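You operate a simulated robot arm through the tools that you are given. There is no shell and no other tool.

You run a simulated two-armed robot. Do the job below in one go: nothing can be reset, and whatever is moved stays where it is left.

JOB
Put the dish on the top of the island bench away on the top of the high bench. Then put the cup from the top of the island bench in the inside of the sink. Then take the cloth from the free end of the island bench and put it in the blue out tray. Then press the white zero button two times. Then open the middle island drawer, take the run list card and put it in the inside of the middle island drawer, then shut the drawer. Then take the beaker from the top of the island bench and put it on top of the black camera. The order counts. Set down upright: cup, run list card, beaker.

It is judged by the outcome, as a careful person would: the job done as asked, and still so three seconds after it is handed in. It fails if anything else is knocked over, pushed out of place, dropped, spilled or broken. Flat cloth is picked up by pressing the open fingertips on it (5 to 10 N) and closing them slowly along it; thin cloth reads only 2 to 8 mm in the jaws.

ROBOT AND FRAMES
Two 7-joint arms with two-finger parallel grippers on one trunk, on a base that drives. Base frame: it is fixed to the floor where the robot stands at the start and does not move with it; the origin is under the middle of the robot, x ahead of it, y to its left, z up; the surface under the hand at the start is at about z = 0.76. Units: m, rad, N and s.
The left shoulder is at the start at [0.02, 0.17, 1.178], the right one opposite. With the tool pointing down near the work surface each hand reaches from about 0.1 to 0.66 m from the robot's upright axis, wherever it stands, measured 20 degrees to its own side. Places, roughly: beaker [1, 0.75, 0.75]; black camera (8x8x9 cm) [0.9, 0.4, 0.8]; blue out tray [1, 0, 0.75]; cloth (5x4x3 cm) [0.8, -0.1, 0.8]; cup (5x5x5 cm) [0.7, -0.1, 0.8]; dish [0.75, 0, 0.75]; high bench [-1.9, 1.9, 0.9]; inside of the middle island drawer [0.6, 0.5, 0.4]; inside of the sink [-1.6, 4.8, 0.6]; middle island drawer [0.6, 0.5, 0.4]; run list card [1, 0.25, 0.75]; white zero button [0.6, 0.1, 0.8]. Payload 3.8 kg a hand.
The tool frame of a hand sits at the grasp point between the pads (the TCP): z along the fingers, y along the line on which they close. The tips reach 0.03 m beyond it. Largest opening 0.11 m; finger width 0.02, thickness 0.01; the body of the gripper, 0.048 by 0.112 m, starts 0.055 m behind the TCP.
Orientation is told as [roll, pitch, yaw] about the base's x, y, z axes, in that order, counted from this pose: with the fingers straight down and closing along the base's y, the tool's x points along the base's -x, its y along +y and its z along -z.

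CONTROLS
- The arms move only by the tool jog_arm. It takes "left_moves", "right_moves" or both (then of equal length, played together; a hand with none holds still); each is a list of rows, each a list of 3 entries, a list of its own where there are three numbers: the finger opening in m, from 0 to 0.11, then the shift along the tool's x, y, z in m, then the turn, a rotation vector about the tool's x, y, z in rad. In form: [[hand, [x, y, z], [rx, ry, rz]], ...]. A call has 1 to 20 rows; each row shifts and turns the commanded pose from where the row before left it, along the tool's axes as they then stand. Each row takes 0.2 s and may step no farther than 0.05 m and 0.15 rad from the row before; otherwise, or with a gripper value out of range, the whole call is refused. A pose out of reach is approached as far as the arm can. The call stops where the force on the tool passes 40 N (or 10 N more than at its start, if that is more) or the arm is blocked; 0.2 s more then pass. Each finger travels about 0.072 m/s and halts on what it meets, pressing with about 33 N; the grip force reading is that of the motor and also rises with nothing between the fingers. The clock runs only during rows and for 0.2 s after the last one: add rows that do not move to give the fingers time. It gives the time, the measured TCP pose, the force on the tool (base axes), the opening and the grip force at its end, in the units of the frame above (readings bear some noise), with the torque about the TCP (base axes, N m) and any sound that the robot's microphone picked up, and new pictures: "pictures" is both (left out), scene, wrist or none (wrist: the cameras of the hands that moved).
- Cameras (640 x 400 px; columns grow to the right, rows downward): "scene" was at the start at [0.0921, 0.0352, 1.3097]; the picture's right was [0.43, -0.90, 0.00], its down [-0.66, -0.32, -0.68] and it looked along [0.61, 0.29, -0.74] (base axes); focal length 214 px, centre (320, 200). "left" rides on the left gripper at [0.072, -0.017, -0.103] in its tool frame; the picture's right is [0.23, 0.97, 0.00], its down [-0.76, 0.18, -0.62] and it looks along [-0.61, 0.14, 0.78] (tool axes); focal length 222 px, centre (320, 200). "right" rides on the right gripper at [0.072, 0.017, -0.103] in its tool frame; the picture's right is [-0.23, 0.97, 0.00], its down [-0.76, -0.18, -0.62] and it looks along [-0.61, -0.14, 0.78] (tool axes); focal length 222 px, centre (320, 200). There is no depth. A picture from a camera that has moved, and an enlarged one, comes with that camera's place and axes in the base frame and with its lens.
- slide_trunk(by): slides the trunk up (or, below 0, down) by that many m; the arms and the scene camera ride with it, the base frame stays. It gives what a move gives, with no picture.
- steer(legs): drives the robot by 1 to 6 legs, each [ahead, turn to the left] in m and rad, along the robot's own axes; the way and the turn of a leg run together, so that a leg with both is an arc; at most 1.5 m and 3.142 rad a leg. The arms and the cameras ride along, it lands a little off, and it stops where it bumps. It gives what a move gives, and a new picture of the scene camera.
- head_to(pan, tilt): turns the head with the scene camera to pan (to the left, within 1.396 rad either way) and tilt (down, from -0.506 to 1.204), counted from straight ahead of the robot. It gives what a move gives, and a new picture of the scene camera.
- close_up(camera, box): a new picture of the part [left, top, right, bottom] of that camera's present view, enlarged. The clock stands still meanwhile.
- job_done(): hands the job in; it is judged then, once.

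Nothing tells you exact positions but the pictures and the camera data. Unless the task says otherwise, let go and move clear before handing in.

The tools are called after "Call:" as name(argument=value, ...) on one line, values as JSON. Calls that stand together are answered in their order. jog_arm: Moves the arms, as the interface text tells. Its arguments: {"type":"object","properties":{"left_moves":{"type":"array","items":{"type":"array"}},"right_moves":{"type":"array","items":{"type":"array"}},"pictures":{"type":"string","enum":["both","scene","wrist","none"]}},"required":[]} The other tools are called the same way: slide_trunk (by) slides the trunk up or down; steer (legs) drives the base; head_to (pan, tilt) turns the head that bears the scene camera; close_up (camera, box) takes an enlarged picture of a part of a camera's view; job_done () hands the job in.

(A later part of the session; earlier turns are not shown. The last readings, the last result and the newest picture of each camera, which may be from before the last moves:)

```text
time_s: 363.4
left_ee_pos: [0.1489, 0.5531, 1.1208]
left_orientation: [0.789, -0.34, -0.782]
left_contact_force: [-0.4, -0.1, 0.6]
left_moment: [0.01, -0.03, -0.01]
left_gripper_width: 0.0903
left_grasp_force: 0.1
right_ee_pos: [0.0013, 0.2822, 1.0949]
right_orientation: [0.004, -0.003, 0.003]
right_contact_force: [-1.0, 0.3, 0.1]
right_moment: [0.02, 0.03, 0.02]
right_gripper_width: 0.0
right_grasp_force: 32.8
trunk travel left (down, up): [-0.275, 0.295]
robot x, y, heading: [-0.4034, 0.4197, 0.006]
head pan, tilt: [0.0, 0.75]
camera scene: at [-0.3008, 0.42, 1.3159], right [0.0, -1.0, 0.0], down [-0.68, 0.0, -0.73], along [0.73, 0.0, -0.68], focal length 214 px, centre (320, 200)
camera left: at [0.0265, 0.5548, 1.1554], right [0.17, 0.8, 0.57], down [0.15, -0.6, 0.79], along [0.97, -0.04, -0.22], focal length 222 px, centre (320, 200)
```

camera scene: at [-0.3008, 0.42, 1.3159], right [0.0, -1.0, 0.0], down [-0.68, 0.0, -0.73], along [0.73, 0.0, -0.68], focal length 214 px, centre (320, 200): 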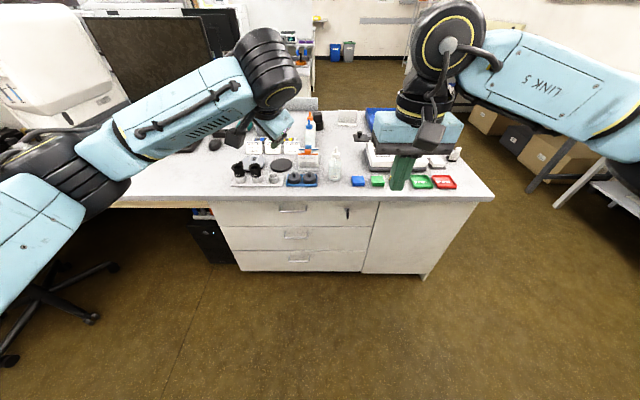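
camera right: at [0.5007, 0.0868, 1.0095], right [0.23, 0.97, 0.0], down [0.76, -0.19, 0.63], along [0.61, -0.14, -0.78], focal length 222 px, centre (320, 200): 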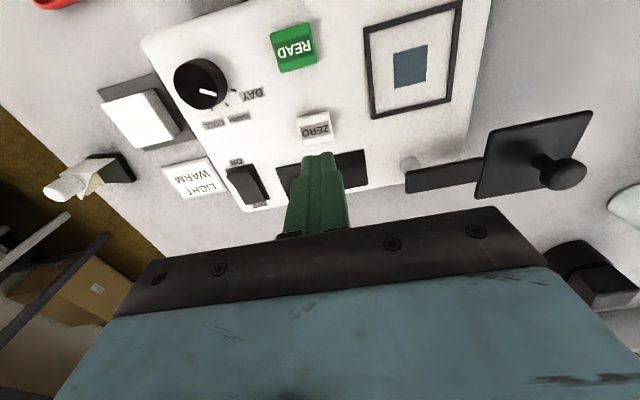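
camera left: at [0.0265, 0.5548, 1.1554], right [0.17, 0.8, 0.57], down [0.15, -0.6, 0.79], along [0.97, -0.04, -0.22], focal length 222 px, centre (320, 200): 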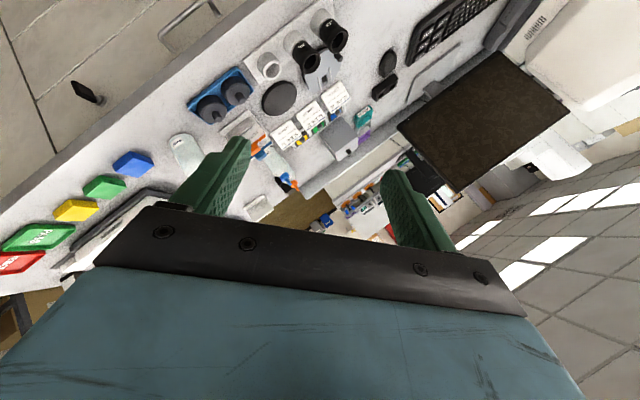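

Halfway through the turn with no trouble. I'll finish rotating to horizontal.

Call:
jog_arm(left_moves=[[0.09, [0, 0, 0], [-0.08637, -0.08637, 0.08637]], [0.09, [0, 0, 0], [-0.08637, -0.08637, 0.08637]], [0.09, [0, 0, 0], [-0.08637, -0.08637, 0.08637]], [0.09, [0, 0, 0], [-0.08637, -0.08637, 0.08637]], [0.09, [0, 0, 0], [-0.08637, -0.08637, 0.08637]], [0.09, [0, 0, 0], [-0.08637, -0.08637, 0.08637]], [0.09, [0, 0, 0], [-0.08637, -0.08637, 0.08637]], [0.09, [0, 0, 0], [0, 0, 0]]], pictures="both")

```text
time_s: 365.2
left_ee_pos: [0.1484, 0.5512, 1.1222]
left_orientation: [1.573, 0.001, -1.565]
left_contact_force: [0.2, -0.1, 0.5]
left_moment: [0.04, -0.03, 0.03]
left_gripper_width: 0.09
left_grasp_force: 0.1
right_ee_pos: [0.0019, 0.2825, 1.0942]
right_orientation: [0.004, -0.004, 0.001]
right_contact_force: [0.4, -0.1, -0.1]
right_moment: [0.0, 0.01, -0.02]
right_gripper_width: 0.0
right_grasp_force: 32.8
trunk travel left (down, up): [-0.275, 0.295]
robot x, y, heading: [-0.4058, 0.4208, 0.004]
head pan, tilt: [0.0, 0.75]
camera scene: at [-0.3008, 0.4199, 1.3159], right [0.0, -1.0, 0.0], down [-0.68, 0.0, -0.73], along [0.73, 0.0, -0.68], focal length 214 px, centre (320, 200)
camera left: at [0.046, 0.6248, 1.1052], right [0.0, 0.23, 0.97], down [-0.62, -0.77, 0.17], along [0.78, -0.6, 0.14], focal length 222 px, centre (320, 200)
```

scene: 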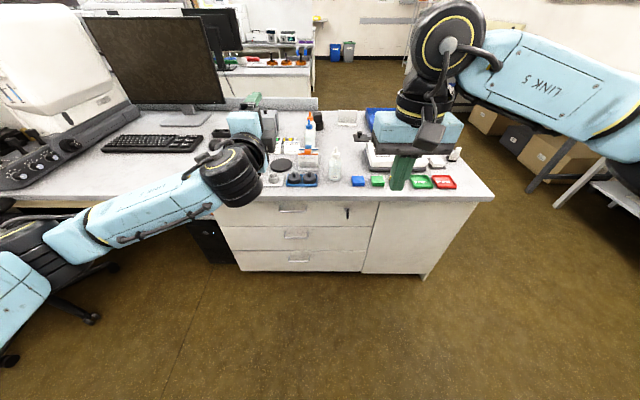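
left: 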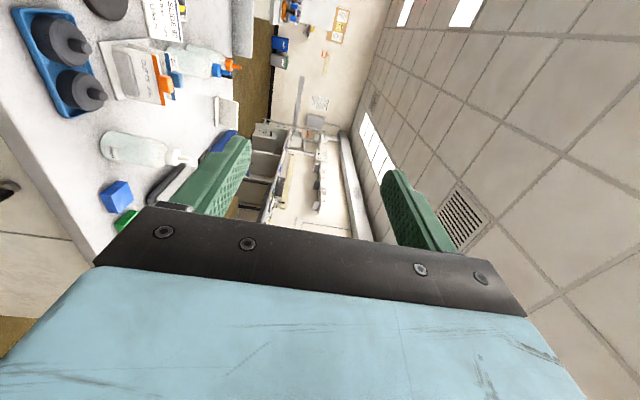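

The hand now points forward with vertical closing. I'll lower the trunk by 0.25 m and bring the hand down to handle height in front of the drawers.

Call:
slide_trunk(by=-0.25)

Call:
jog_arm(left_moves=[[0.09, [0, -0.03, 0], [0, 0, 0]], [0.09, [0, -0.045, 0], [0, 0, 0]], [0.09, [0, -0.045, 0], [0, 0, 0]], [0.09, [0, -0.045, 0], [0, 0, 0]], [0.09, [0, -0.045, 0], [0, 0, 0]], [0.09, [0, -0.045, 0], [0, 0, 0]], [0.09, [0, -0.045, 0], [0, 0, 0]], [0.09, [0, -0.045, 0], [0, 0, 0]], [0.09, [0, -0.025, 0], [0, 0, 0]], [0.09, [0, 0, 0], [0, 0, 0]]], pictures="both")

```text
time_s: 367.8
left_ee_pos: [0.1483, 0.5524, 0.8726]
left_orientation: [1.572, 0.0, -1.564]
left_contact_force: [0.3, -0.8, 0.8]
left_moment: [0.01, 0.03, 0.01]
left_gripper_width: 0.0898
left_grasp_force: 0.0
right_ee_pos: [0.0014, 0.2831, 0.8446]
right_orientation: [0.003, -0.002, 0.001]
right_contact_force: [0.3, 0.9, 0.2]
right_moment: [-0.05, 0.0, -0.04]
right_gripper_width: 0.0
right_grasp_force: 33.3
trunk travel left (down, up): [-0.025, 0.545]
robot x, y, heading: [-0.4038, 0.418, 0.007]
head pan, tilt: [0.0, 0.75]
```

```text
time_s: 370.0
left_ee_pos: [0.1491, 0.5521, 0.5013]
left_orientation: [1.572, -0.001, -1.567]
left_contact_force: [-0.6, 0.2, 1.0]
left_moment: [0.01, -0.02, -0.01]
left_gripper_width: 0.0899
left_grasp_force: 0.1
right_ee_pos: [0.0018, 0.2825, 0.844]
right_orientation: [0.003, -0.004, 0.002]
right_contact_force: [0.1, -0.3, -0.1]
right_moment: [0.04, 0.03, 0.01]
right_gripper_width: 0.0
right_grasp_force: 33.2
trunk travel left (down, up): [-0.025, 0.545]
robot x, y, heading: [-0.4059, 0.4186, 0.005]
head pan, tilt: [0.0, 0.75]
camera scene: at [-0.3008, 0.4201, 1.0659], right [0.0, -1.0, 0.0], down [-0.68, 0.0, -0.73], along [0.73, 0.0, -0.68], focal length 214 px, centre (320, 200)
camera left: at [0.0467, 0.625, 0.4846], right [0.0, 0.23, 0.97], down [-0.62, -0.77, 0.18], along [0.79, -0.6, 0.14], focal length 222 px, centre (320, 200)
```

scene: 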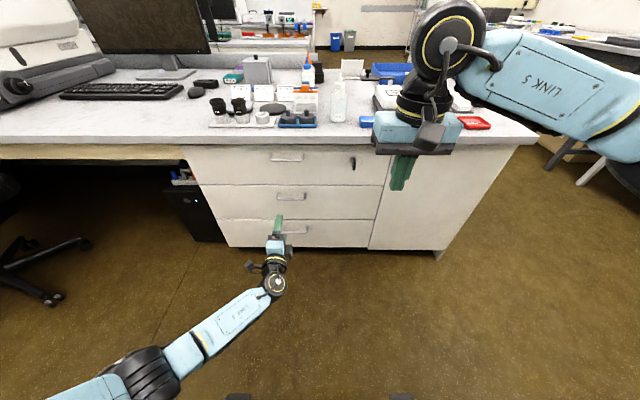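
left: 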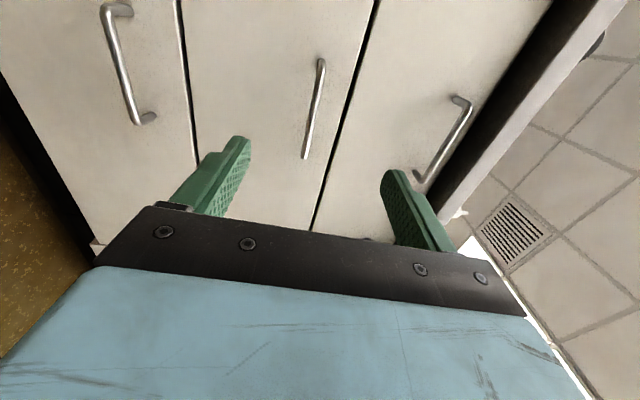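

I'll zoom from both cameras to pin down the middle handle.

Call:
close_up(camera="scene", box=[250, 140, 340, 250])

Call:
close_up(camera="left", box=[220, 30, 420, 200])

```text
3.64 times, centred on (295, 195) of scene
camera zoom: at [-0.3008, 0.4201, 1.0659], right [0.0, -1.0, 0.0], down [-0.68, 0.0, -0.73], along [0.73, 0.0, -0.68], focal length 780 px, centre (411, 218)
```

zoom: 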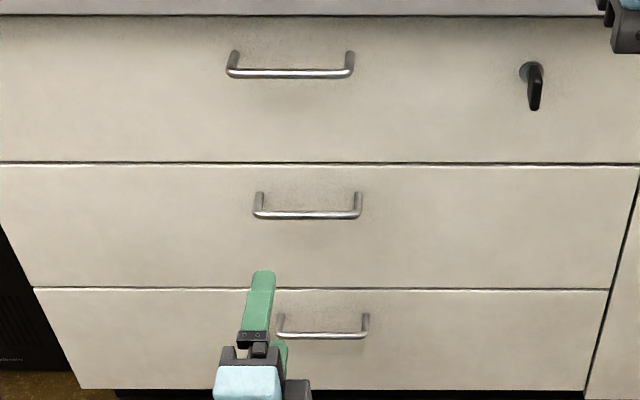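

```text
2.35 times, centred on (320, 115) of left
camera zoom: at [0.0467, 0.625, 0.4846], right [0.0, 0.23, 0.97], down [-0.62, -0.77, 0.18], along [0.79, -0.6, 0.14], focal length 523 px, centre (320, 400)
```

zoom: 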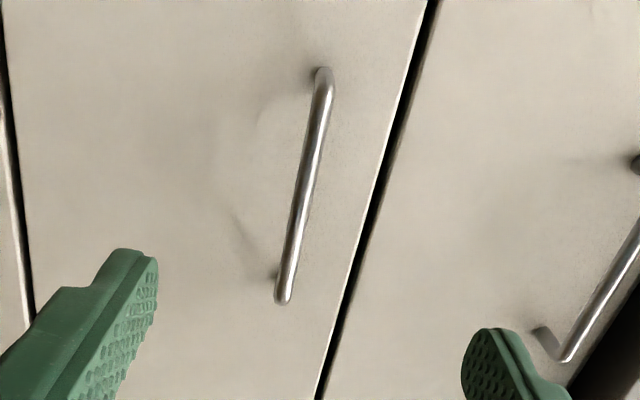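

The bar is at about [0.315, 0.533, 0.497]. I'll align the left hand in y and z, then drive forward 0.14 m toward it.

Call:
jog_arm(left_moves=[[0.08, [-0.009, -0.002, 0], [0, 0, 0]], [0.08, [-0.009, -0.002, 0], [0, 0, 0]], [0.08, [0, 0, 0], [0, 0, 0]]], pictures="none")

Call:
steer(legs=[[0.13, 0]])

Call:
close_up(camera="left", box=[160, 0, 480, 200])

Call:
close_up(camera="scene", box=[250, 180, 350, 270])

```text
time_s: 370.8
left_ee_pos: [0.1495, 0.5333, 0.4975]
left_orientation: [1.572, 0.0, -1.563]
left_contact_force: [-0.2, -0.4, -0.2]
left_moment: [-0.01, -0.02, 0.03]
left_gripper_width: 0.0798
left_grasp_force: 0.0
right_ee_pos: [0.0002, 0.283, 0.8438]
right_orientation: [0.005, -0.003, 0.002]
right_contact_force: [-0.7, -0.1, 0.0]
right_moment: [0.0, 0.02, -0.02]
right_gripper_width: 0.0
right_grasp_force: 33.4
trunk travel left (down, up): [-0.025, 0.545]
robot x, y, heading: [-0.4038, 0.4227, 0.004]
head pan, tilt: [0.0, 0.75]
```

```text
time_s: 372.1
left_ee_pos: [0.2774, 0.535, 0.4982]
left_orientation: [1.569, 0.001, -1.563]
left_contact_force: [0.0, 0.6, -0.1]
left_moment: [0.02, -0.03, 0.02]
left_gripper_width: 0.08
left_grasp_force: 0.1
right_ee_pos: [0.1304, 0.2831, 0.8441]
right_orientation: [0.003, -0.003, 0.004]
right_contact_force: [0.2, 0.1, -0.6]
right_moment: [0.01, 0.0, -0.01]
right_gripper_width: 0.0
right_grasp_force: 32.7
trunk travel left (down, up): [-0.025, 0.545]
robot x, y, heading: [-0.2751, 0.4185, 0.007]
head pan, tilt: [0.0, 0.75]
camera scene: at [-0.1712, 0.421, 1.0659], right [0.01, -1.0, 0.0], down [-0.68, 0.0, -0.73], along [0.73, 0.0, -0.68], focal length 214 px, centre (320, 200)
```

scene: 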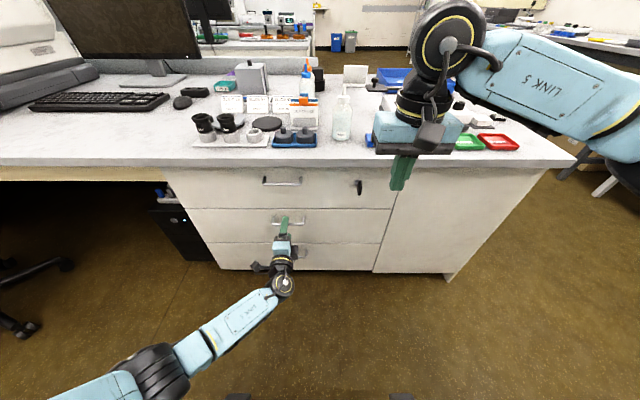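

```text
2.00 times, centred on (320, 100) of left
camera zoom: at [0.1756, 0.608, 0.4811], right [0.0, 0.23, 0.97], down [-0.62, -0.77, 0.18], along [0.79, -0.6, 0.14], focal length 444 px, centre (320, 400)
```

zoom: 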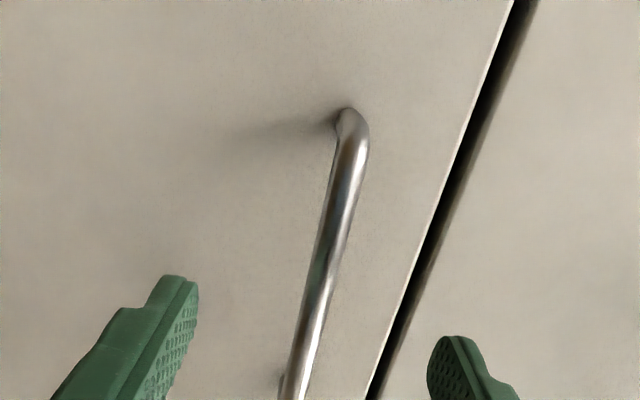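

```text
4.44 times, centred on (300, 225) of scene
camera zoom: at [-0.1712, 0.421, 1.0659], right [0.01, -1.0, 0.0], down [-0.68, 0.0, -0.73], along [0.73, 0.0, -0.68], focal length 953 px, centre (409, 89)
```

zoom: 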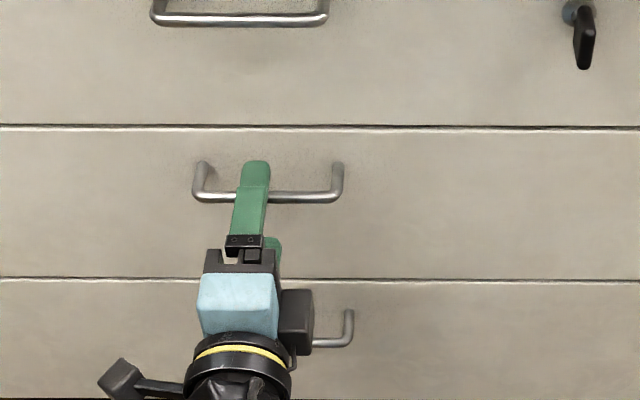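

The bar lies between the fingers. I'll advance 2.8 cm and close on it.

Call:
jog_arm(left_moves=[[0.08, [0, 0, 0.01], [0, 0, 0]], [0.08, [0, 0, 0.01], [0, 0, 0]], [0.08, [0, 0, 0.008], [0, 0, 0]], [0.08, [0, 0, 0], [0, 0, 0]]], pictures="none")

Call:
jog_arm(left_moves=[[0.06, [0, 0, 0], [0, 0, 0]], [0.045, [0, 0, 0], [0, 0, 0]], [0.03, [0, 0, 0], [0, 0, 0]], [0.02, [0, 0, 0], [0, 0, 0]], [0.01, [0, 0, 0], [0, 0, 0]], [0.0, [0, 0, 0], [0, 0, 0]], [0.0, [0, 0, 0], [0, 0, 0]]], pictures="wrist")

Call:
close_up(camera="left", box=[160, 0, 480, 200])

```text
time_s: 373.1
left_ee_pos: [0.3074, 0.5361, 0.4966]
left_orientation: [1.57, 0.0, -1.565]
left_contact_force: [-0.4, -0.5, 0.5]
left_moment: [0.0, 0.02, -0.03]
left_gripper_width: 0.0799
left_grasp_force: 0.1
right_ee_pos: [0.1312, 0.2854, 0.8431]
right_orientation: [0.002, -0.004, 0.005]
right_contact_force: [0.5, -0.3, -0.3]
right_moment: [-0.02, -0.02, 0.0]
right_gripper_width: 0.0
right_grasp_force: 32.9
trunk travel left (down, up): [-0.025, 0.545]
robot x, y, heading: [-0.2746, 0.4209, 0.004]
head pan, tilt: [0.0, 0.75]
```

```text
time_s: 374.7
left_ee_pos: [0.3072, 0.5362, 0.4938]
left_orientation: [1.568, 0.002, -1.564]
left_contact_force: [-2.2, -1.3, -11.9]
left_moment: [-0.05, 0.1, -0.09]
left_gripper_width: 0.0096
left_grasp_force: 44.4
right_ee_pos: [0.1321, 0.2845, 0.8436]
right_orientation: [0.004, -0.001, 0.004]
right_contact_force: [-0.9, -0.1, -0.5]
right_moment: [-0.01, -0.02, -0.01]
right_gripper_width: 0.0
right_grasp_force: 32.9
trunk travel left (down, up): [-0.025, 0.545]
robot x, y, heading: [-0.2744, 0.4182, 0.006]
head pan, tilt: [0.0, 0.75]
camera left: at [0.2033, 0.6087, 0.4792], right [0.0, 0.23, 0.97], down [-0.62, -0.77, 0.18], along [0.79, -0.6, 0.14], focal length 222 px, centre (320, 200)
```

left: 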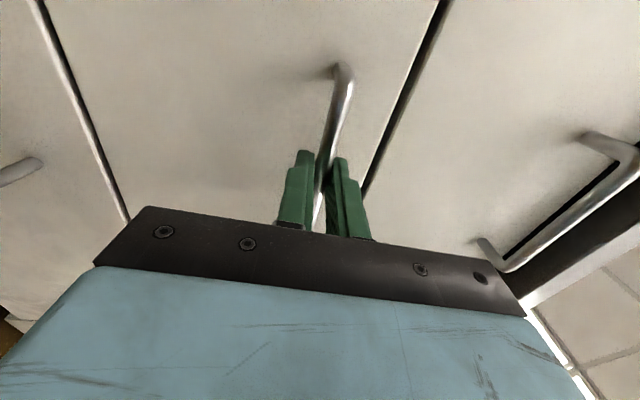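

```text
2.00 times, centred on (320, 100) of left
camera zoom: at [0.2033, 0.6087, 0.4792], right [0.0, 0.23, 0.97], down [-0.62, -0.77, 0.18], along [0.79, -0.6, 0.14], focal length 444 px, centre (320, 400)
```

zoom: 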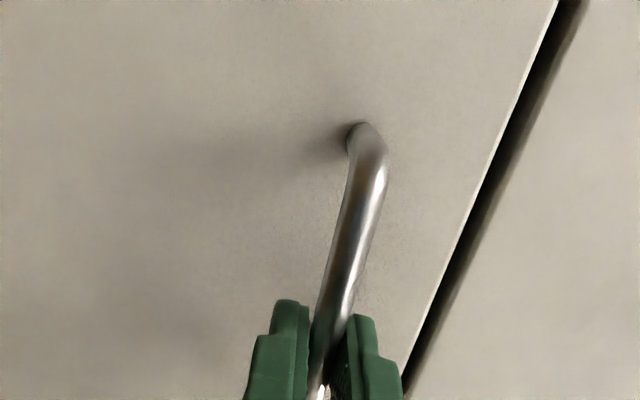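

The bar is gripped. I'll relax the vertical strain and pull a few centimetres with the arm to test.

Call:
jog_arm(left_moves=[[0.0, [0, -0.003, 0], [0, 0, 0]], [0.0, [0, 0, -0.01], [0, 0, 0]], [0.0, [0, 0, -0.015], [0, 0, 0]], [0.0, [0, 0, -0.015], [0, 0, 0]], [0.0, [0, 0, 0], [0, 0, 0]]], pictures="scene")

```text
time_s: 375.9
left_ee_pos: [0.2657, 0.5362, 0.4944]
left_orientation: [1.571, -0.001, -1.561]
left_contact_force: [-1.1, 5.7, -4.4]
left_moment: [-0.02, 0.1, -0.62]
left_gripper_width: 0.0095
left_grasp_force: 45.1
right_ee_pos: [0.1303, 0.2841, 0.8446]
right_orientation: [0.002, -0.003, 0.004]
right_contact_force: [-0.3, 0.2, 0.7]
right_moment: [0.01, -0.01, -0.05]
right_gripper_width: 0.0001
right_grasp_force: 33.2
trunk travel left (down, up): [-0.025, 0.545]
robot x, y, heading: [-0.273, 0.423, 0.004]
head pan, tilt: [0.0, 0.75]
camera scene: at [-0.1711, 0.4213, 1.0659], right [0.01, -1.0, 0.0], down [-0.68, 0.0, -0.73], along [0.73, 0.0, -0.68], focal length 214 px, centre (320, 200)
```

scene: 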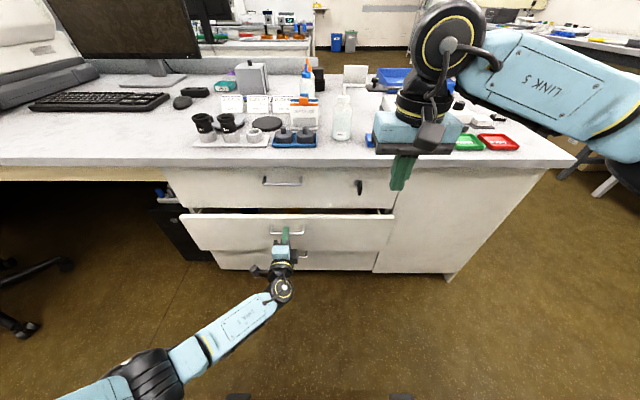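

The middle drawer is sliding. I'll pull it further by backing the base while holding the handle.

Call:
steer(legs=[[-0.13, 0]])

Call:
steer(legs=[[-0.13, 0]])

```text
time_s: 377.1
left_ee_pos: [0.137, 0.5359, 0.4949]
left_orientation: [1.571, -0.001, -1.56]
left_contact_force: [0.1, 13.7, -3.0]
left_moment: [0.01, 0.02, -0.16]
left_gripper_width: 0.0095
left_grasp_force: 45.0
right_ee_pos: [0.0012, 0.2838, 0.8438]
right_orientation: [0.002, -0.004, 0.004]
right_contact_force: [0.9, 0.1, 0.2]
right_moment: [0.01, -0.01, -0.01]
right_gripper_width: 0.0
right_grasp_force: 32.7
trunk travel left (down, up): [-0.025, 0.545]
robot x, y, heading: [-0.4022, 0.4216, 0.004]
head pan, tilt: [0.0, 0.75]
camera scene: at [-0.3001, 0.4209, 1.0659], right [0.01, -1.0, 0.0], down [-0.68, 0.0, -0.73], along [0.73, 0.0, -0.68], focal length 214 px, centre (320, 200)
```

scene: 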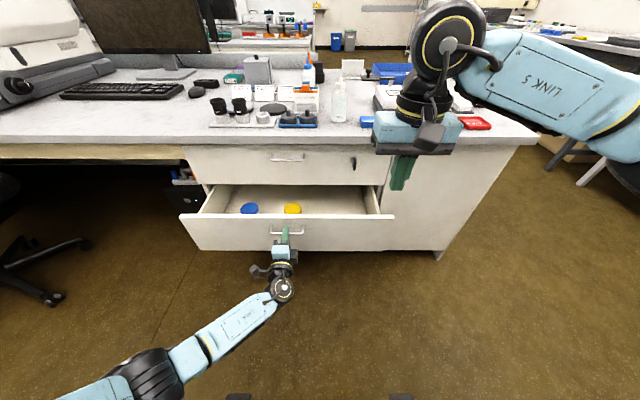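

```text
time_s: 378.4
left_ee_pos: [0.0082, 0.5354, 0.4949]
left_orientation: [1.571, 0.003, -1.559]
left_contact_force: [-0.3, 4.8, -1.6]
left_moment: [-0.07, 0.03, -0.8]
left_gripper_width: 0.0095
left_grasp_force: 44.9
right_ee_pos: [-0.127, 0.2826, 0.8443]
right_orientation: [0.002, -0.003, 0.004]
right_contact_force: [0.6, 0.4, 0.5]
right_moment: [-0.01, 0.01, 0.02]
right_gripper_width: 0.0
right_grasp_force: 33.2
trunk travel left (down, up): [-0.025, 0.545]
robot x, y, heading: [-0.5329, 0.4193, 0.009]
head pan, tilt: [0.0, 0.75]
camera scene: at [-0.4293, 0.4198, 1.0659], right [0.01, -1.0, 0.0], down [-0.68, 0.0, -0.73], along [0.73, 0.0, -0.68], focal length 214 px, centre (320, 200)
```

scene: 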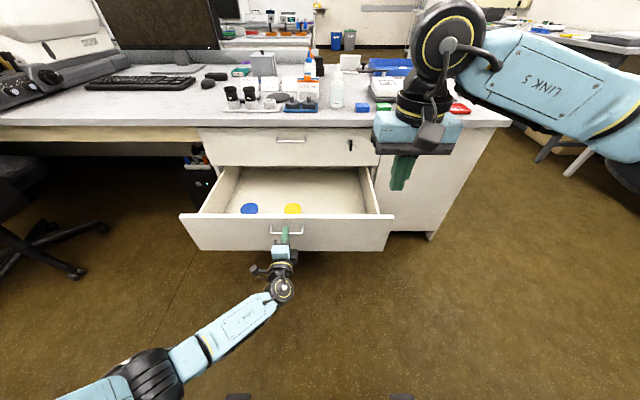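

The drawer is open by about 0.3 m. I'll release the handle, back off, and raise the hands for travel.

Call:
jog_arm(left_moves=[[0.02, [0, 0, 0], [0, 0, 0]], [0.04, [0, 0, 0], [0, 0, 0]], [0.06, [0, 0, 0], [0, 0, 0]], [0.07, [0, 0, 0], [0, 0, 0]], [0.07, [0, 0, -0.02], [0, 0, 0]], [0.07, [0, 0, -0.03], [0, 0, 0]], [0.07, [0, 0, 0], [0, 0, 0]]], pictures="wrist")

Call:
steer(legs=[[-0.15, 0]])

Call:
slide_trunk(by=0.25)

Call:
jog_arm(left_moves=[[0.05, [0, 0.04, 0], [0, 0, 0]], [0.03, [0, 0.045, 0], [0, 0, 0]], [0.0, [0, 0.045, 0], [0, 0, 0]], [0.0, [0, 0.045, 0], [0, 0, 0]], [0.0, [0.02, 0.045, 0], [0, 0, 0]], [0.0, [0.03, 0.04, 0], [0, 0, 0]], [0.0, [0.03, 0.04, 0], [0, 0, 0]], [0.0, [0.03, 0.04, 0], [0, 0, 0]], [0.0, [0, 0, 0], [0, 0, 0]]], pictures="scene")

```text
time_s: 380.0
left_ee_pos: [-0.0407, 0.5359, 0.4946]
left_orientation: [1.573, 0.001, -1.558]
left_contact_force: [-0.4, 0.1, -0.5]
left_moment: [-0.02, -0.01, 0.0]
left_gripper_width: 0.0701
left_grasp_force: 0.1
right_ee_pos: [-0.1263, 0.2825, 0.8441]
right_orientation: [0.003, -0.002, 0.004]
right_contact_force: [-0.3, -0.4, 0.3]
right_moment: [0.04, 0.01, 0.01]
right_gripper_width: 0.0
right_grasp_force: 33.1
trunk travel left (down, up): [-0.025, 0.545]
robot x, y, heading: [-0.532, 0.4168, 0.007]
head pan, tilt: [0.0, 0.75]
camera left: at [-0.1453, 0.6084, 0.4784], right [0.0, 0.23, 0.97], down [-0.61, -0.77, 0.18], along [0.79, -0.6, 0.14], focal length 222 px, centre (320, 200)
```

left: 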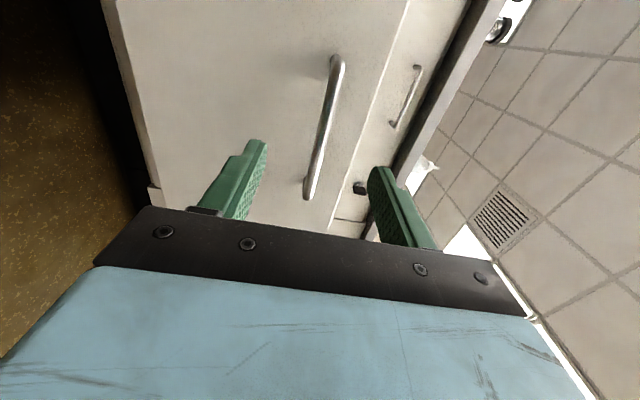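

```text
time_s: 381.4
left_ee_pos: [-0.1914, 0.5347, 0.4955]
left_orientation: [1.572, 0.002, -1.559]
left_contact_force: [-0.1, 0.5, 0.2]
left_moment: [0.01, -0.01, -0.02]
left_gripper_width: 0.0701
left_grasp_force: 0.1
right_ee_pos: [-0.2765, 0.2818, 0.8434]
right_orientation: [0.004, -0.003, 0.003]
right_contact_force: [-0.3, 0.5, -0.3]
right_moment: [-0.01, -0.02, 0.03]
right_gripper_width: 0.0
right_grasp_force: 32.9
trunk travel left (down, up): [-0.025, 0.545]
robot x, y, heading: [-0.6816, 0.4174, 0.007]
head pan, tilt: [0.0, 0.75]
camera scene: at [-0.5788, 0.4185, 1.0659], right [0.01, -1.0, 0.0], down [-0.68, 0.0, -0.73], along [0.73, 0.0, -0.68], focal length 214 px, centre (320, 200)
```

scene: 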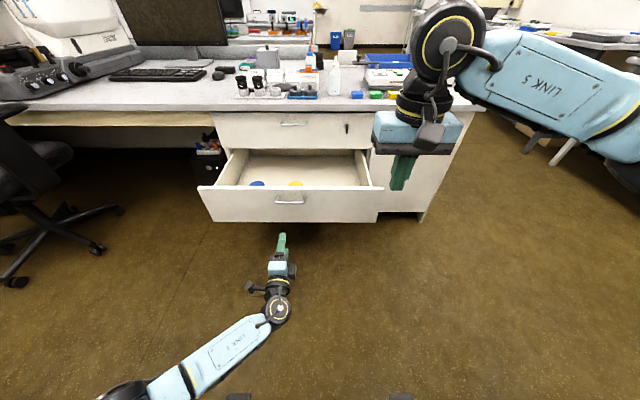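

```text
time_s: 384.0
left_ee_pos: [-0.19, 0.535, 0.7443]
left_orientation: [1.573, 0.002, -1.561]
left_contact_force: [-1.4, 0.3, 0.6]
left_moment: [0.01, 0.03, -0.01]
left_gripper_width: 0.0699
left_grasp_force: 0.0
right_ee_pos: [-0.2756, 0.282, 1.0933]
right_orientation: [0.005, -0.004, 0.003]
right_contact_force: [-0.7, -0.4, 0.6]
right_moment: [0.01, 0.03, 0.01]
right_gripper_width: 0.0001
right_grasp_force: 33.0
trunk travel left (down, up): [-0.275, 0.295]
robot x, y, heading: [-0.6831, 0.4131, 0.004]
head pan, tilt: [0.0, 0.75]
```

```text
time_s: 386.0
left_ee_pos: [-0.1904, 0.6448, 1.0868]
left_orientation: [1.571, 0.001, -1.561]
left_contact_force: [0.3, -0.1, -0.5]
left_moment: [-0.05, -0.02, 0.02]
left_gripper_width: 0.0001
left_grasp_force: 33.1
right_ee_pos: [-0.2776, 0.281, 1.094]
right_orientation: [0.002, -0.003, 0.003]
right_contact_force: [0.7, 0.5, -0.6]
right_moment: [-0.01, 0.0, 0.01]
right_gripper_width: 0.0001
right_grasp_force: 33.0
trunk travel left (down, up): [-0.275, 0.295]
robot x, y, heading: [-0.681, 0.4144, 0.008]
head pan, tilt: [0.0, 0.75]
camera scene: at [-0.5788, 0.4182, 1.3159], right [0.01, -1.0, 0.0], down [-0.68, 0.0, -0.73], along [0.73, 0.0, -0.68], focal length 214 px, centre (320, 200)
```

scene: 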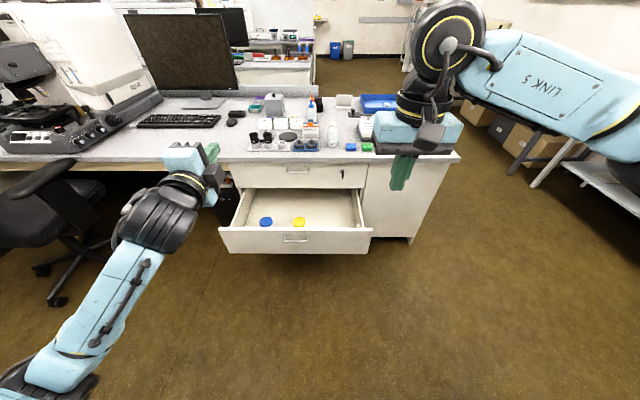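

The drawer stands open, with a blue and a yellow item inside near the front. I'll drive round the free end to the far side of the island for the card.

Call:
close_up(camera="scene", box=[210, 170, 390, 270])

Call:
steer(legs=[[0, -1.575], [1.27, 0], [0, 1.571], [1.2, 0], [1.1, 0]])

Call:
head_to(pan=0.7, tilt=0.5)

```text
3.56 times, centred on (300, 220) of scene
camera zoom: at [-0.5788, 0.4182, 1.3159], right [0.01, -1.0, 0.0], down [-0.68, 0.0, -0.73], along [0.73, 0.0, -0.68], focal length 763 px, centre (391, 129)
```

zoom: 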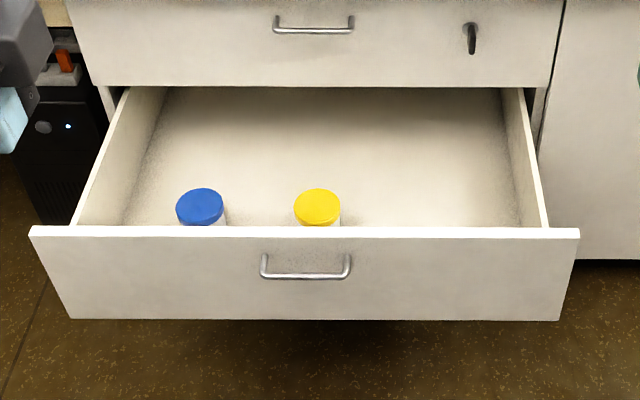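

```text
time_s: 410.9
left_ee_pos: [2.1111, -0.6308, 1.085]
left_orientation: [1.571, 0.001, -1.572]
left_contact_force: [0.7, 1.1, -0.5]
left_moment: [-0.02, 0.05, -0.02]
left_gripper_width: 0.0
left_grasp_force: 32.9
right_ee_pos: [2.0216, -0.9944, 1.0929]
right_orientation: [0.003, -0.002, -0.007]
right_contact_force: [-0.3, -0.2, -1.2]
right_moment: [0.02, 0.0, -0.01]
right_gripper_width: 0.0
right_grasp_force: 32.9
trunk travel left (down, up): [-0.275, 0.295]
robot x, y, heading: [1.6159, -0.8524, -0.002]
head pan, tilt: [0.0, 0.75]
camera scene: at [1.7208, -0.8531, 1.3159], right [-0.01, -1.0, 0.0], down [-0.68, 0.0, -0.73], along [0.73, 0.0, -0.68], focal length 214 px, centre (320, 200)
```

scene: 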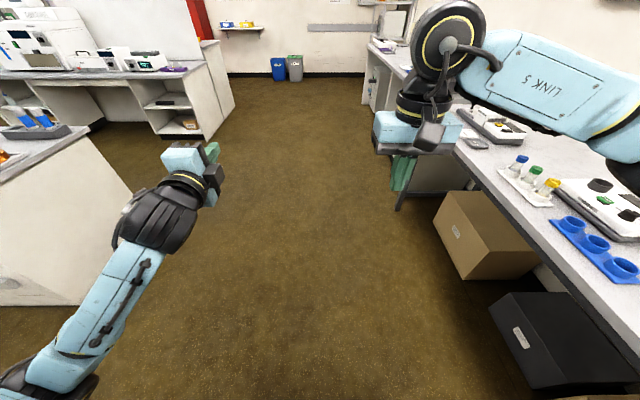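

```text
time_s: 411.9
left_ee_pos: [2.1109, -0.6322, 1.0856]
left_orientation: [1.573, 0.0, -1.571]
left_contact_force: [-0.2, 0.8, -0.4]
left_moment: [-0.03, 0.02, -0.01]
left_gripper_width: 0.0002
left_grasp_force: 32.9
right_ee_pos: [2.0212, -0.9938, 1.0935]
right_orientation: [0.004, -0.003, -0.008]
right_contact_force: [0.9, 0.5, 0.6]
right_moment: [-0.01, 0.01, -0.02]
right_gripper_width: 0.0002
right_grasp_force: 32.8
trunk travel left (down, up): [-0.275, 0.295]
robot x, y, heading: [1.6177, -0.8549, -0.005]
head pan, tilt: [0.7, 0.499]
camera scene: at [1.7076, -0.7945, 1.3379], right [0.64, -0.77, 0.0], down [-0.37, -0.31, -0.88], along [0.68, 0.56, -0.48], focal length 214 px, centre (320, 200)
```

scene: 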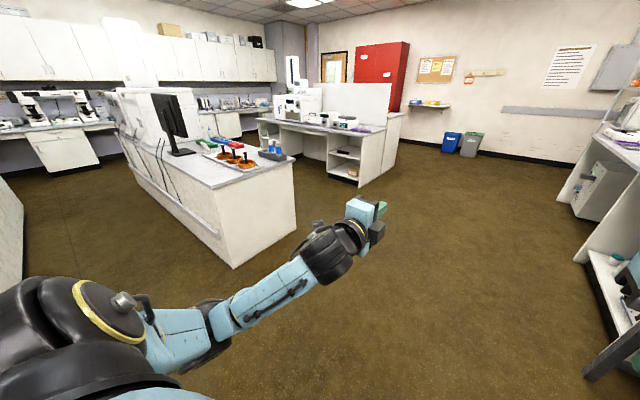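

The aisle behind the island is about 1 m wide from y≈0.5 on. I'll go to y≈0.05 beside the island and turn to face it.

Call:
steer(legs=[[0, 1.571], [0.9, 0], [0, 1.571]])

Call:
head_to(pan=0.0, tilt=0.75)

```text
time_s: 424.4
left_ee_pos: [1.1235, -0.1788, 1.0857]
left_orientation: [1.572, 0.002, 1.589]
left_contact_force: [-0.5, -0.2, 0.6]
left_moment: [-0.03, -0.03, 0.03]
left_gripper_width: 0.0
left_grasp_force: 32.8
right_ee_pos: [1.2068, 0.1854, 1.0923]
right_orientation: [0.003, -0.004, -3.132]
right_contact_force: [0.0, 0.1, -0.3]
right_moment: [0.01, -0.02, 0.03]
right_gripper_width: 0.0
right_grasp_force: 33.2
trunk travel left (down, up): [-0.275, 0.295]
robot x, y, heading: [1.6142, 0.0519, -3.126]
head pan, tilt: [0.7, 0.499]
camera scene: at [1.5233, -0.0065, 1.3379], right [-0.65, 0.76, 0.0], down [0.36, 0.31, -0.88], along [-0.66, -0.57, -0.48], focal length 214 px, centre (320, 200)
```

scene: 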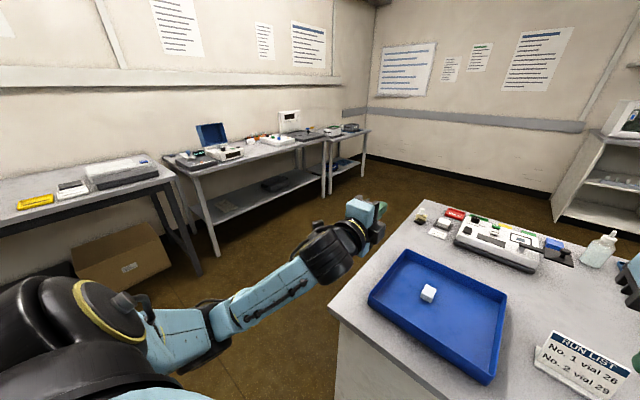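

```text
time_s: 425.4
left_ee_pos: [1.1235, -0.1795, 1.0862]
left_orientation: [1.573, 0.001, 1.59]
left_contact_force: [-0.3, 0.6, 0.1]
left_moment: [-0.04, -0.02, -0.02]
left_gripper_width: 0.0
left_grasp_force: 32.5
right_ee_pos: [1.207, 0.1847, 1.094]
right_orientation: [0.002, -0.002, -3.131]
right_contact_force: [0.4, 0.6, 0.1]
right_moment: [0.0, 0.0, 0.01]
right_gripper_width: 0.0
right_grasp_force: 33.5
trunk travel left (down, up): [-0.275, 0.295]
robot x, y, heading: [1.6105, 0.0495, -3.127]
head pan, tilt: [0.0, 0.75]
camera scene: at [1.5093, 0.052, 1.316], right [-0.01, 1.0, 0.0], down [0.68, 0.01, -0.73], along [-0.73, -0.01, -0.68], focal length 214 px, centre (320, 200)
```

scene: 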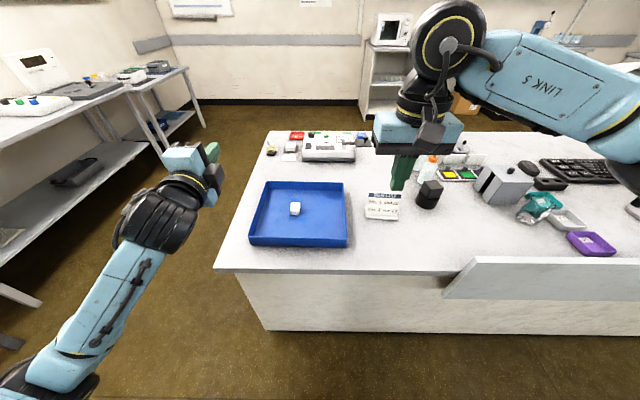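

Now I see the card ("RUN LIST") facing this side, the black camera, and things around the grey block. I'll zoom in on these.

Call:
close_up(camera="scene", box=[340, 150, 480, 250])

Call:
close_up(camera="scene", box=[460, 150, 640, 270])

Call:
close_up(camera="right", box=[0, 0, 640, 400])

```text
4.00 times, centred on (410, 200) of scene
camera zoom: at [1.5093, 0.052, 1.316], right [-0.01, 1.0, 0.0], down [0.68, 0.01, -0.73], along [-0.73, -0.01, -0.68], focal length 858 px, centre (-40, 200)
```

zoom: 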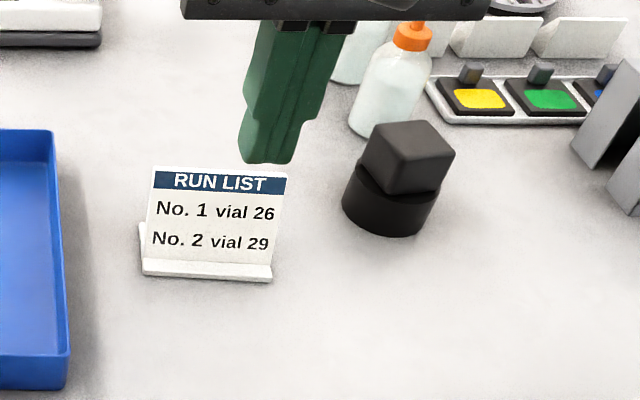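

```text
3.33 times, centred on (550, 210) of scene
camera zoom: at [1.5093, 0.052, 1.316], right [-0.01, 1.0, 0.0], down [0.68, 0.01, -0.73], along [-0.73, -0.01, -0.68], focal length 715 px, centre (-447, 167)
```

zoom: 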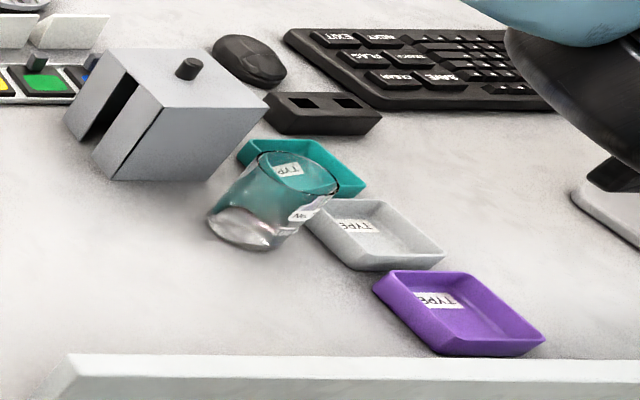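

```text
1.00 times, centred on (320, 200) of right (not enlarged: the box is as wide or as high as the picture)
camera zoom: at [1.2805, 0.1681, 1.1966], right [-0.22, -0.98, 0.0], down [-0.76, 0.17, 0.62], along [-0.61, 0.13, -0.78], focal length 222 px, centre (320, 200)
```

zoom: 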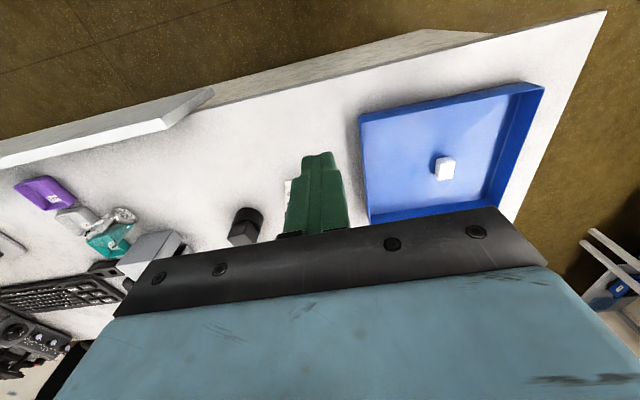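

The card is a plate about 11 cm wide leaning roughly 20° on a base, so I'll grip the plate across its thickness with the hand turned 90° and tilted to match. First I turn the right hand.

Call:
jog_arm(right_moves=[[0.05, [0, 0, 0], [0, 0, -0.1428]], [0.05, [0, 0, 0], [0, 0, -0.1428]], [0.05, [0, 0, 0], [0, 0, -0.1428]], [0.05, [0, 0, 0], [0, 0, -0.1428]], [0.05, [0, 0, 0], [0, 0, -0.1428]], [0.05, [0, 0, 0], [0, 0, -0.1428]], [0.05, [0, 0, 0], [0, 0, -0.1428]], [0.05, [0, 0, 0], [0, 0, -0.1428]], [0.05, [0, 0, 0], [0, 0, -0.1428]], [0.05, [0, 0, 0], [0, 0, -0.1428]], [0.05, [0, 0, 0], [0, 0, -0.1428]], [0.05, [0, 0, 0], [0, 0, 0]]], pictures="both")

```text
time_s: 428.1
left_ee_pos: [1.1239, -0.1793, 1.0861]
left_orientation: [1.574, 0.001, 1.59]
left_contact_force: [0.4, -0.2, 1.0]
left_moment: [0.0, 0.0, -0.01]
left_gripper_width: 0.0
left_grasp_force: 33.3
right_ee_pos: [1.2062, 0.1846, 1.0936]
right_orientation: [0.0, -0.005, -1.99]
right_contact_force: [-0.6, -0.7, 0.5]
right_moment: [0.01, -0.01, -0.01]
right_gripper_width: 0.0502
right_grasp_force: 0.0
right hand out of reach, approached as far as the arm can: row 9, 10, 11
trunk travel left (down, up): [-0.275, 0.295]
robot x, y, heading: [1.6156, 0.0532, -3.131]
head pan, tilt: [0.0, 0.75]
camera scene: at [1.5093, 0.052, 1.3159], right [-0.01, 1.0, 0.0], down [0.68, 0.01, -0.73], along [-0.73, -0.01, -0.68], focal length 214 px, centre (320, 200)
camera right: at [1.2526, 0.2435, 1.1967], right [0.8, -0.6, 0.0], down [-0.47, -0.62, 0.63], along [-0.38, -0.5, -0.78], focal length 222 px, centre (320, 200)
```

scene: 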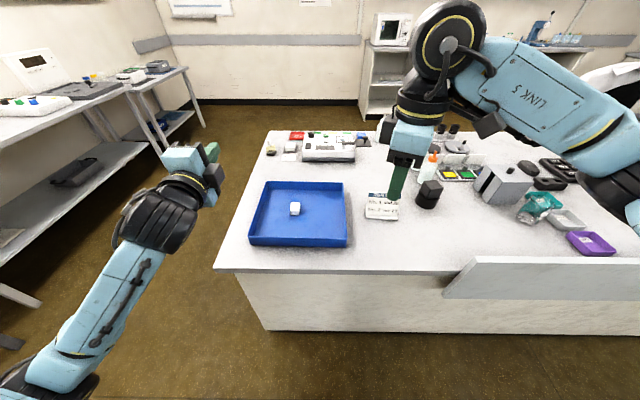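
right: 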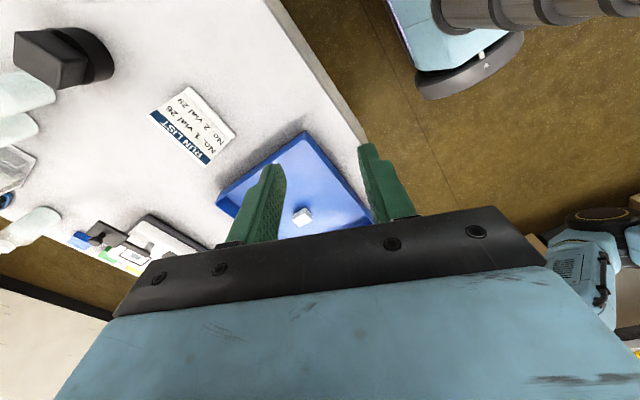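

The wrist reaches its limit in that direction, so I'll turn the other way round.

Call:
jog_arm(right_moves=[[0.05, [0, 0, 0], [0, 0, 0.1428]], [0.05, [0, 0, 0], [0, 0, 0.1428]], [0.05, [0, 0, 0], [0, 0, 0.1428]], [0.05, [0, 0, 0], [0, 0, 0.1428]], [0.05, [0, 0, 0], [0, 0, 0.1428]], [0.05, [0, 0, 0], [0, 0, 0.1428]], [0.05, [0, 0, 0], [0, 0, 0.1428]], [0.05, [0, 0, 0], [0, 0, 0.1428]], [0.05, [0, 0, 0], [0, 0, 0.1428]], [0.05, [0, 0, 0], [0, 0, 0.1428]], [0.05, [0, 0, 0], [0, 0, 0.1428]], [0.05, [0, 0, 0], [0, 0, 0.1428]], [0.05, [0, 0, 0], [0, 0, 0.1428]], [0.05, [0, 0, 0], [0, 0, 0.1428]], [0.05, [0, 0, 0], [0, 0, 0.1428]], [0.05, [0, 0, 0], [0, 0, 0.1428]], [0.05, [0, 0, 0], [0, 0, 0.1428]], [0.05, [0, 0, 0], [0, 0, 0.1428]], [0.05, [0, 0, 0], [0, 0, 0.1428]], [0.05, [0, 0, 0], [0, 0, 0]]], pictures="both")

```text
time_s: 432.2
left_ee_pos: [1.1235, -0.1779, 1.0861]
left_orientation: [1.572, 0.001, 1.59]
left_contact_force: [-0.7, 0.9, -0.1]
left_moment: [0.02, 0.0, -0.01]
left_gripper_width: 0.0
left_grasp_force: 32.9
right_ee_pos: [1.2061, 0.1845, 1.0935]
right_orientation: [0.003, 0.004, 1.579]
right_contact_force: [-0.2, 0.6, 0.5]
right_moment: [0.04, 0.01, -0.01]
right_gripper_width: 0.0501
right_grasp_force: 0.1
trunk travel left (down, up): [-0.275, 0.295]
robot x, y, heading: [1.6154, 0.0505, -3.129]
head pan, tilt: [0.0, 0.75]
camera scene: at [1.5093, 0.052, 1.3159], right [-0.01, 1.0, 0.0], down [0.68, 0.01, -0.73], along [-0.73, -0.01, -0.68], focal length 214 px, centre (320, 200)
camera right: at [1.1916, 0.1117, 1.1972], right [-0.98, 0.22, 0.0], down [0.17, 0.77, 0.62], along [0.13, 0.61, -0.78], focal length 222 px, centre (320, 200)
```

scene: 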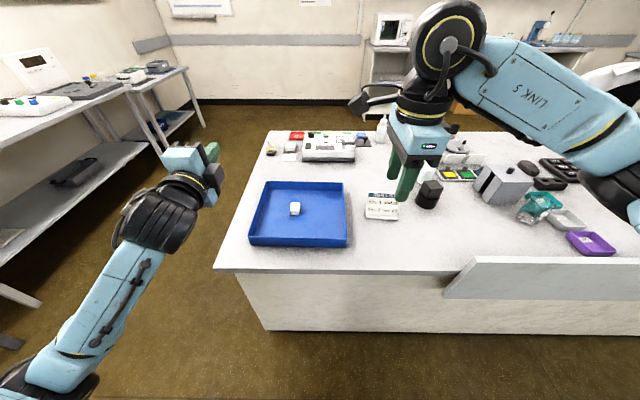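
right: 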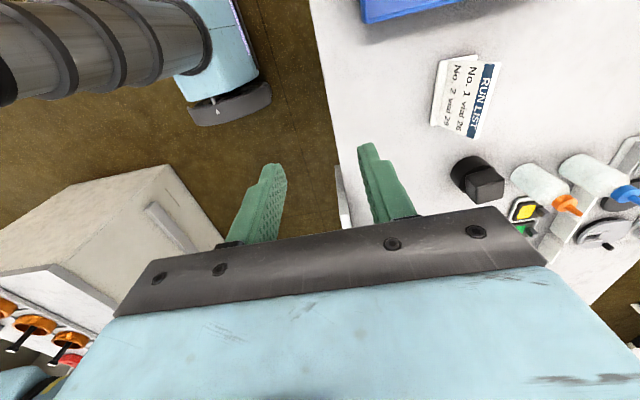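

That works: the fingers now close along x. Now I'll tilt the hand by 20° to match the card's lean.

Call:
jog_arm(right_moves=[[0.05, [0, 0, 0], [0.117, 0, 0]], [0.05, [0, 0, 0], [0.117, 0, 0]], [0.05, [0, 0, 0], [0.117, 0, 0]], [0.05, [0, 0, 0], [0, 0, 0]]], pictures="wrist")

Call:
steer(legs=[[0.17, 0]])

Call:
close_up(camera="right", box=[0, 0, 640, 400])

Call:
close_up(camera="scene", box=[320, 170, 500, 290])

```text
time_s: 433.2
left_ee_pos: [1.1236, -0.1787, 1.087]
left_orientation: [1.572, 0.003, 1.591]
left_contact_force: [-0.7, -1.2, -0.2]
left_moment: [-0.03, 0.04, 0.0]
left_gripper_width: 0.0004
left_grasp_force: 33.5
right_ee_pos: [1.2067, 0.1853, 1.0922]
right_orientation: [-0.35, 0.002, 1.58]
right_contact_force: [0.6, 1.0, -0.1]
right_moment: [0.0, 0.03, -0.01]
right_gripper_width: 0.0502
right_grasp_force: 0.0
trunk travel left (down, up): [-0.275, 0.295]
robot x, y, heading: [1.6131, 0.0508, -3.126]
head pan, tilt: [0.0, 0.75]
camera right: at [1.1573, 0.1116, 1.1849], right [-0.92, 0.22, -0.33], down [-0.05, 0.76, 0.64], along [0.39, 0.61, -0.69], focal length 222 px, centre (320, 200)
```

right: 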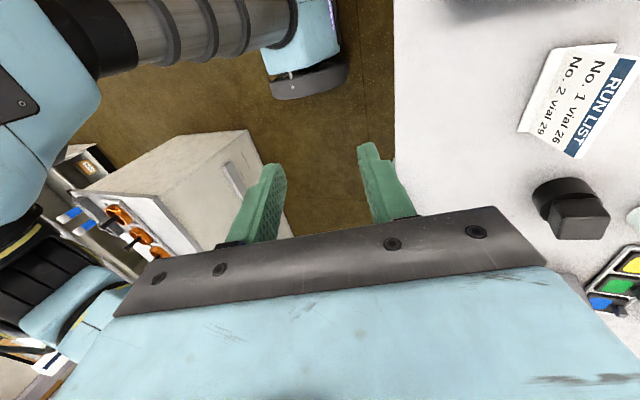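

```text
time_s: 434.7
left_ee_pos: [0.9556, -0.1814, 1.0859]
left_orientation: [1.572, 0.001, 1.589]
left_contact_force: [-0.4, -0.3, 0.1]
left_moment: [0.0, -0.03, -0.01]
left_gripper_width: 0.0
left_grasp_force: 33.3
right_ee_pos: [1.0376, 0.1825, 1.0939]
right_orientation: [-0.35, 0.005, 1.58]
right_contact_force: [0.8, -0.3, 0.0]
right_moment: [0.01, -0.02, -0.01]
right_gripper_width: 0.0499
right_grasp_force: 0.0
trunk travel left (down, up): [-0.275, 0.295]
robot x, y, heading: [1.4487, 0.0467, -3.125]
head pan, tilt: [0.0, 0.75]
camera scene: at [1.34, 0.05, 1.3158], right [-0.01, 1.0, 0.0], down [0.68, 0.01, -0.73], along [-0.73, -0.01, -0.68], focal length 214 px, centre (320, 200)
```

scene: 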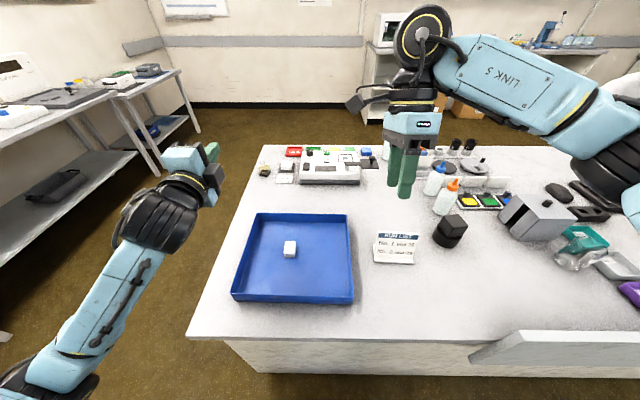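

```text
1.00 times, centred on (320, 200) of right (not enlarged: the box is as wide or as high as the picture)
camera zoom: at [0.9882, 0.1097, 1.1846], right [-0.92, 0.22, -0.33], down [-0.05, 0.76, 0.64], along [0.39, 0.61, -0.69], focal length 222 px, centre (320, 200)
```

zoom: 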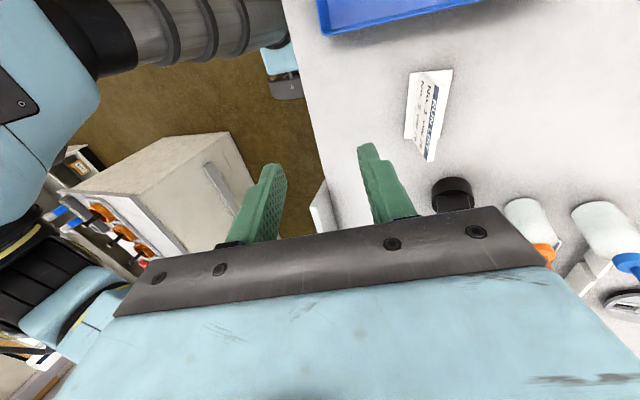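

```text
3.33 times, centred on (410, 230) of scene
camera zoom: at [1.34, 0.05, 1.3158], right [-0.01, 1.0, 0.0], down [0.68, 0.01, -0.73], along [-0.73, -0.01, -0.68], focal length 715 px, centre (20, 100)
```

zoom: 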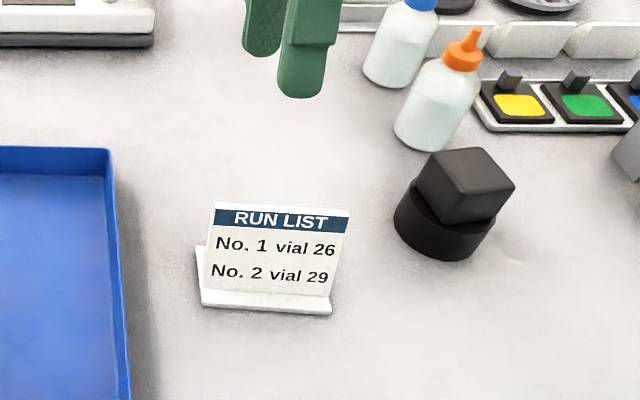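

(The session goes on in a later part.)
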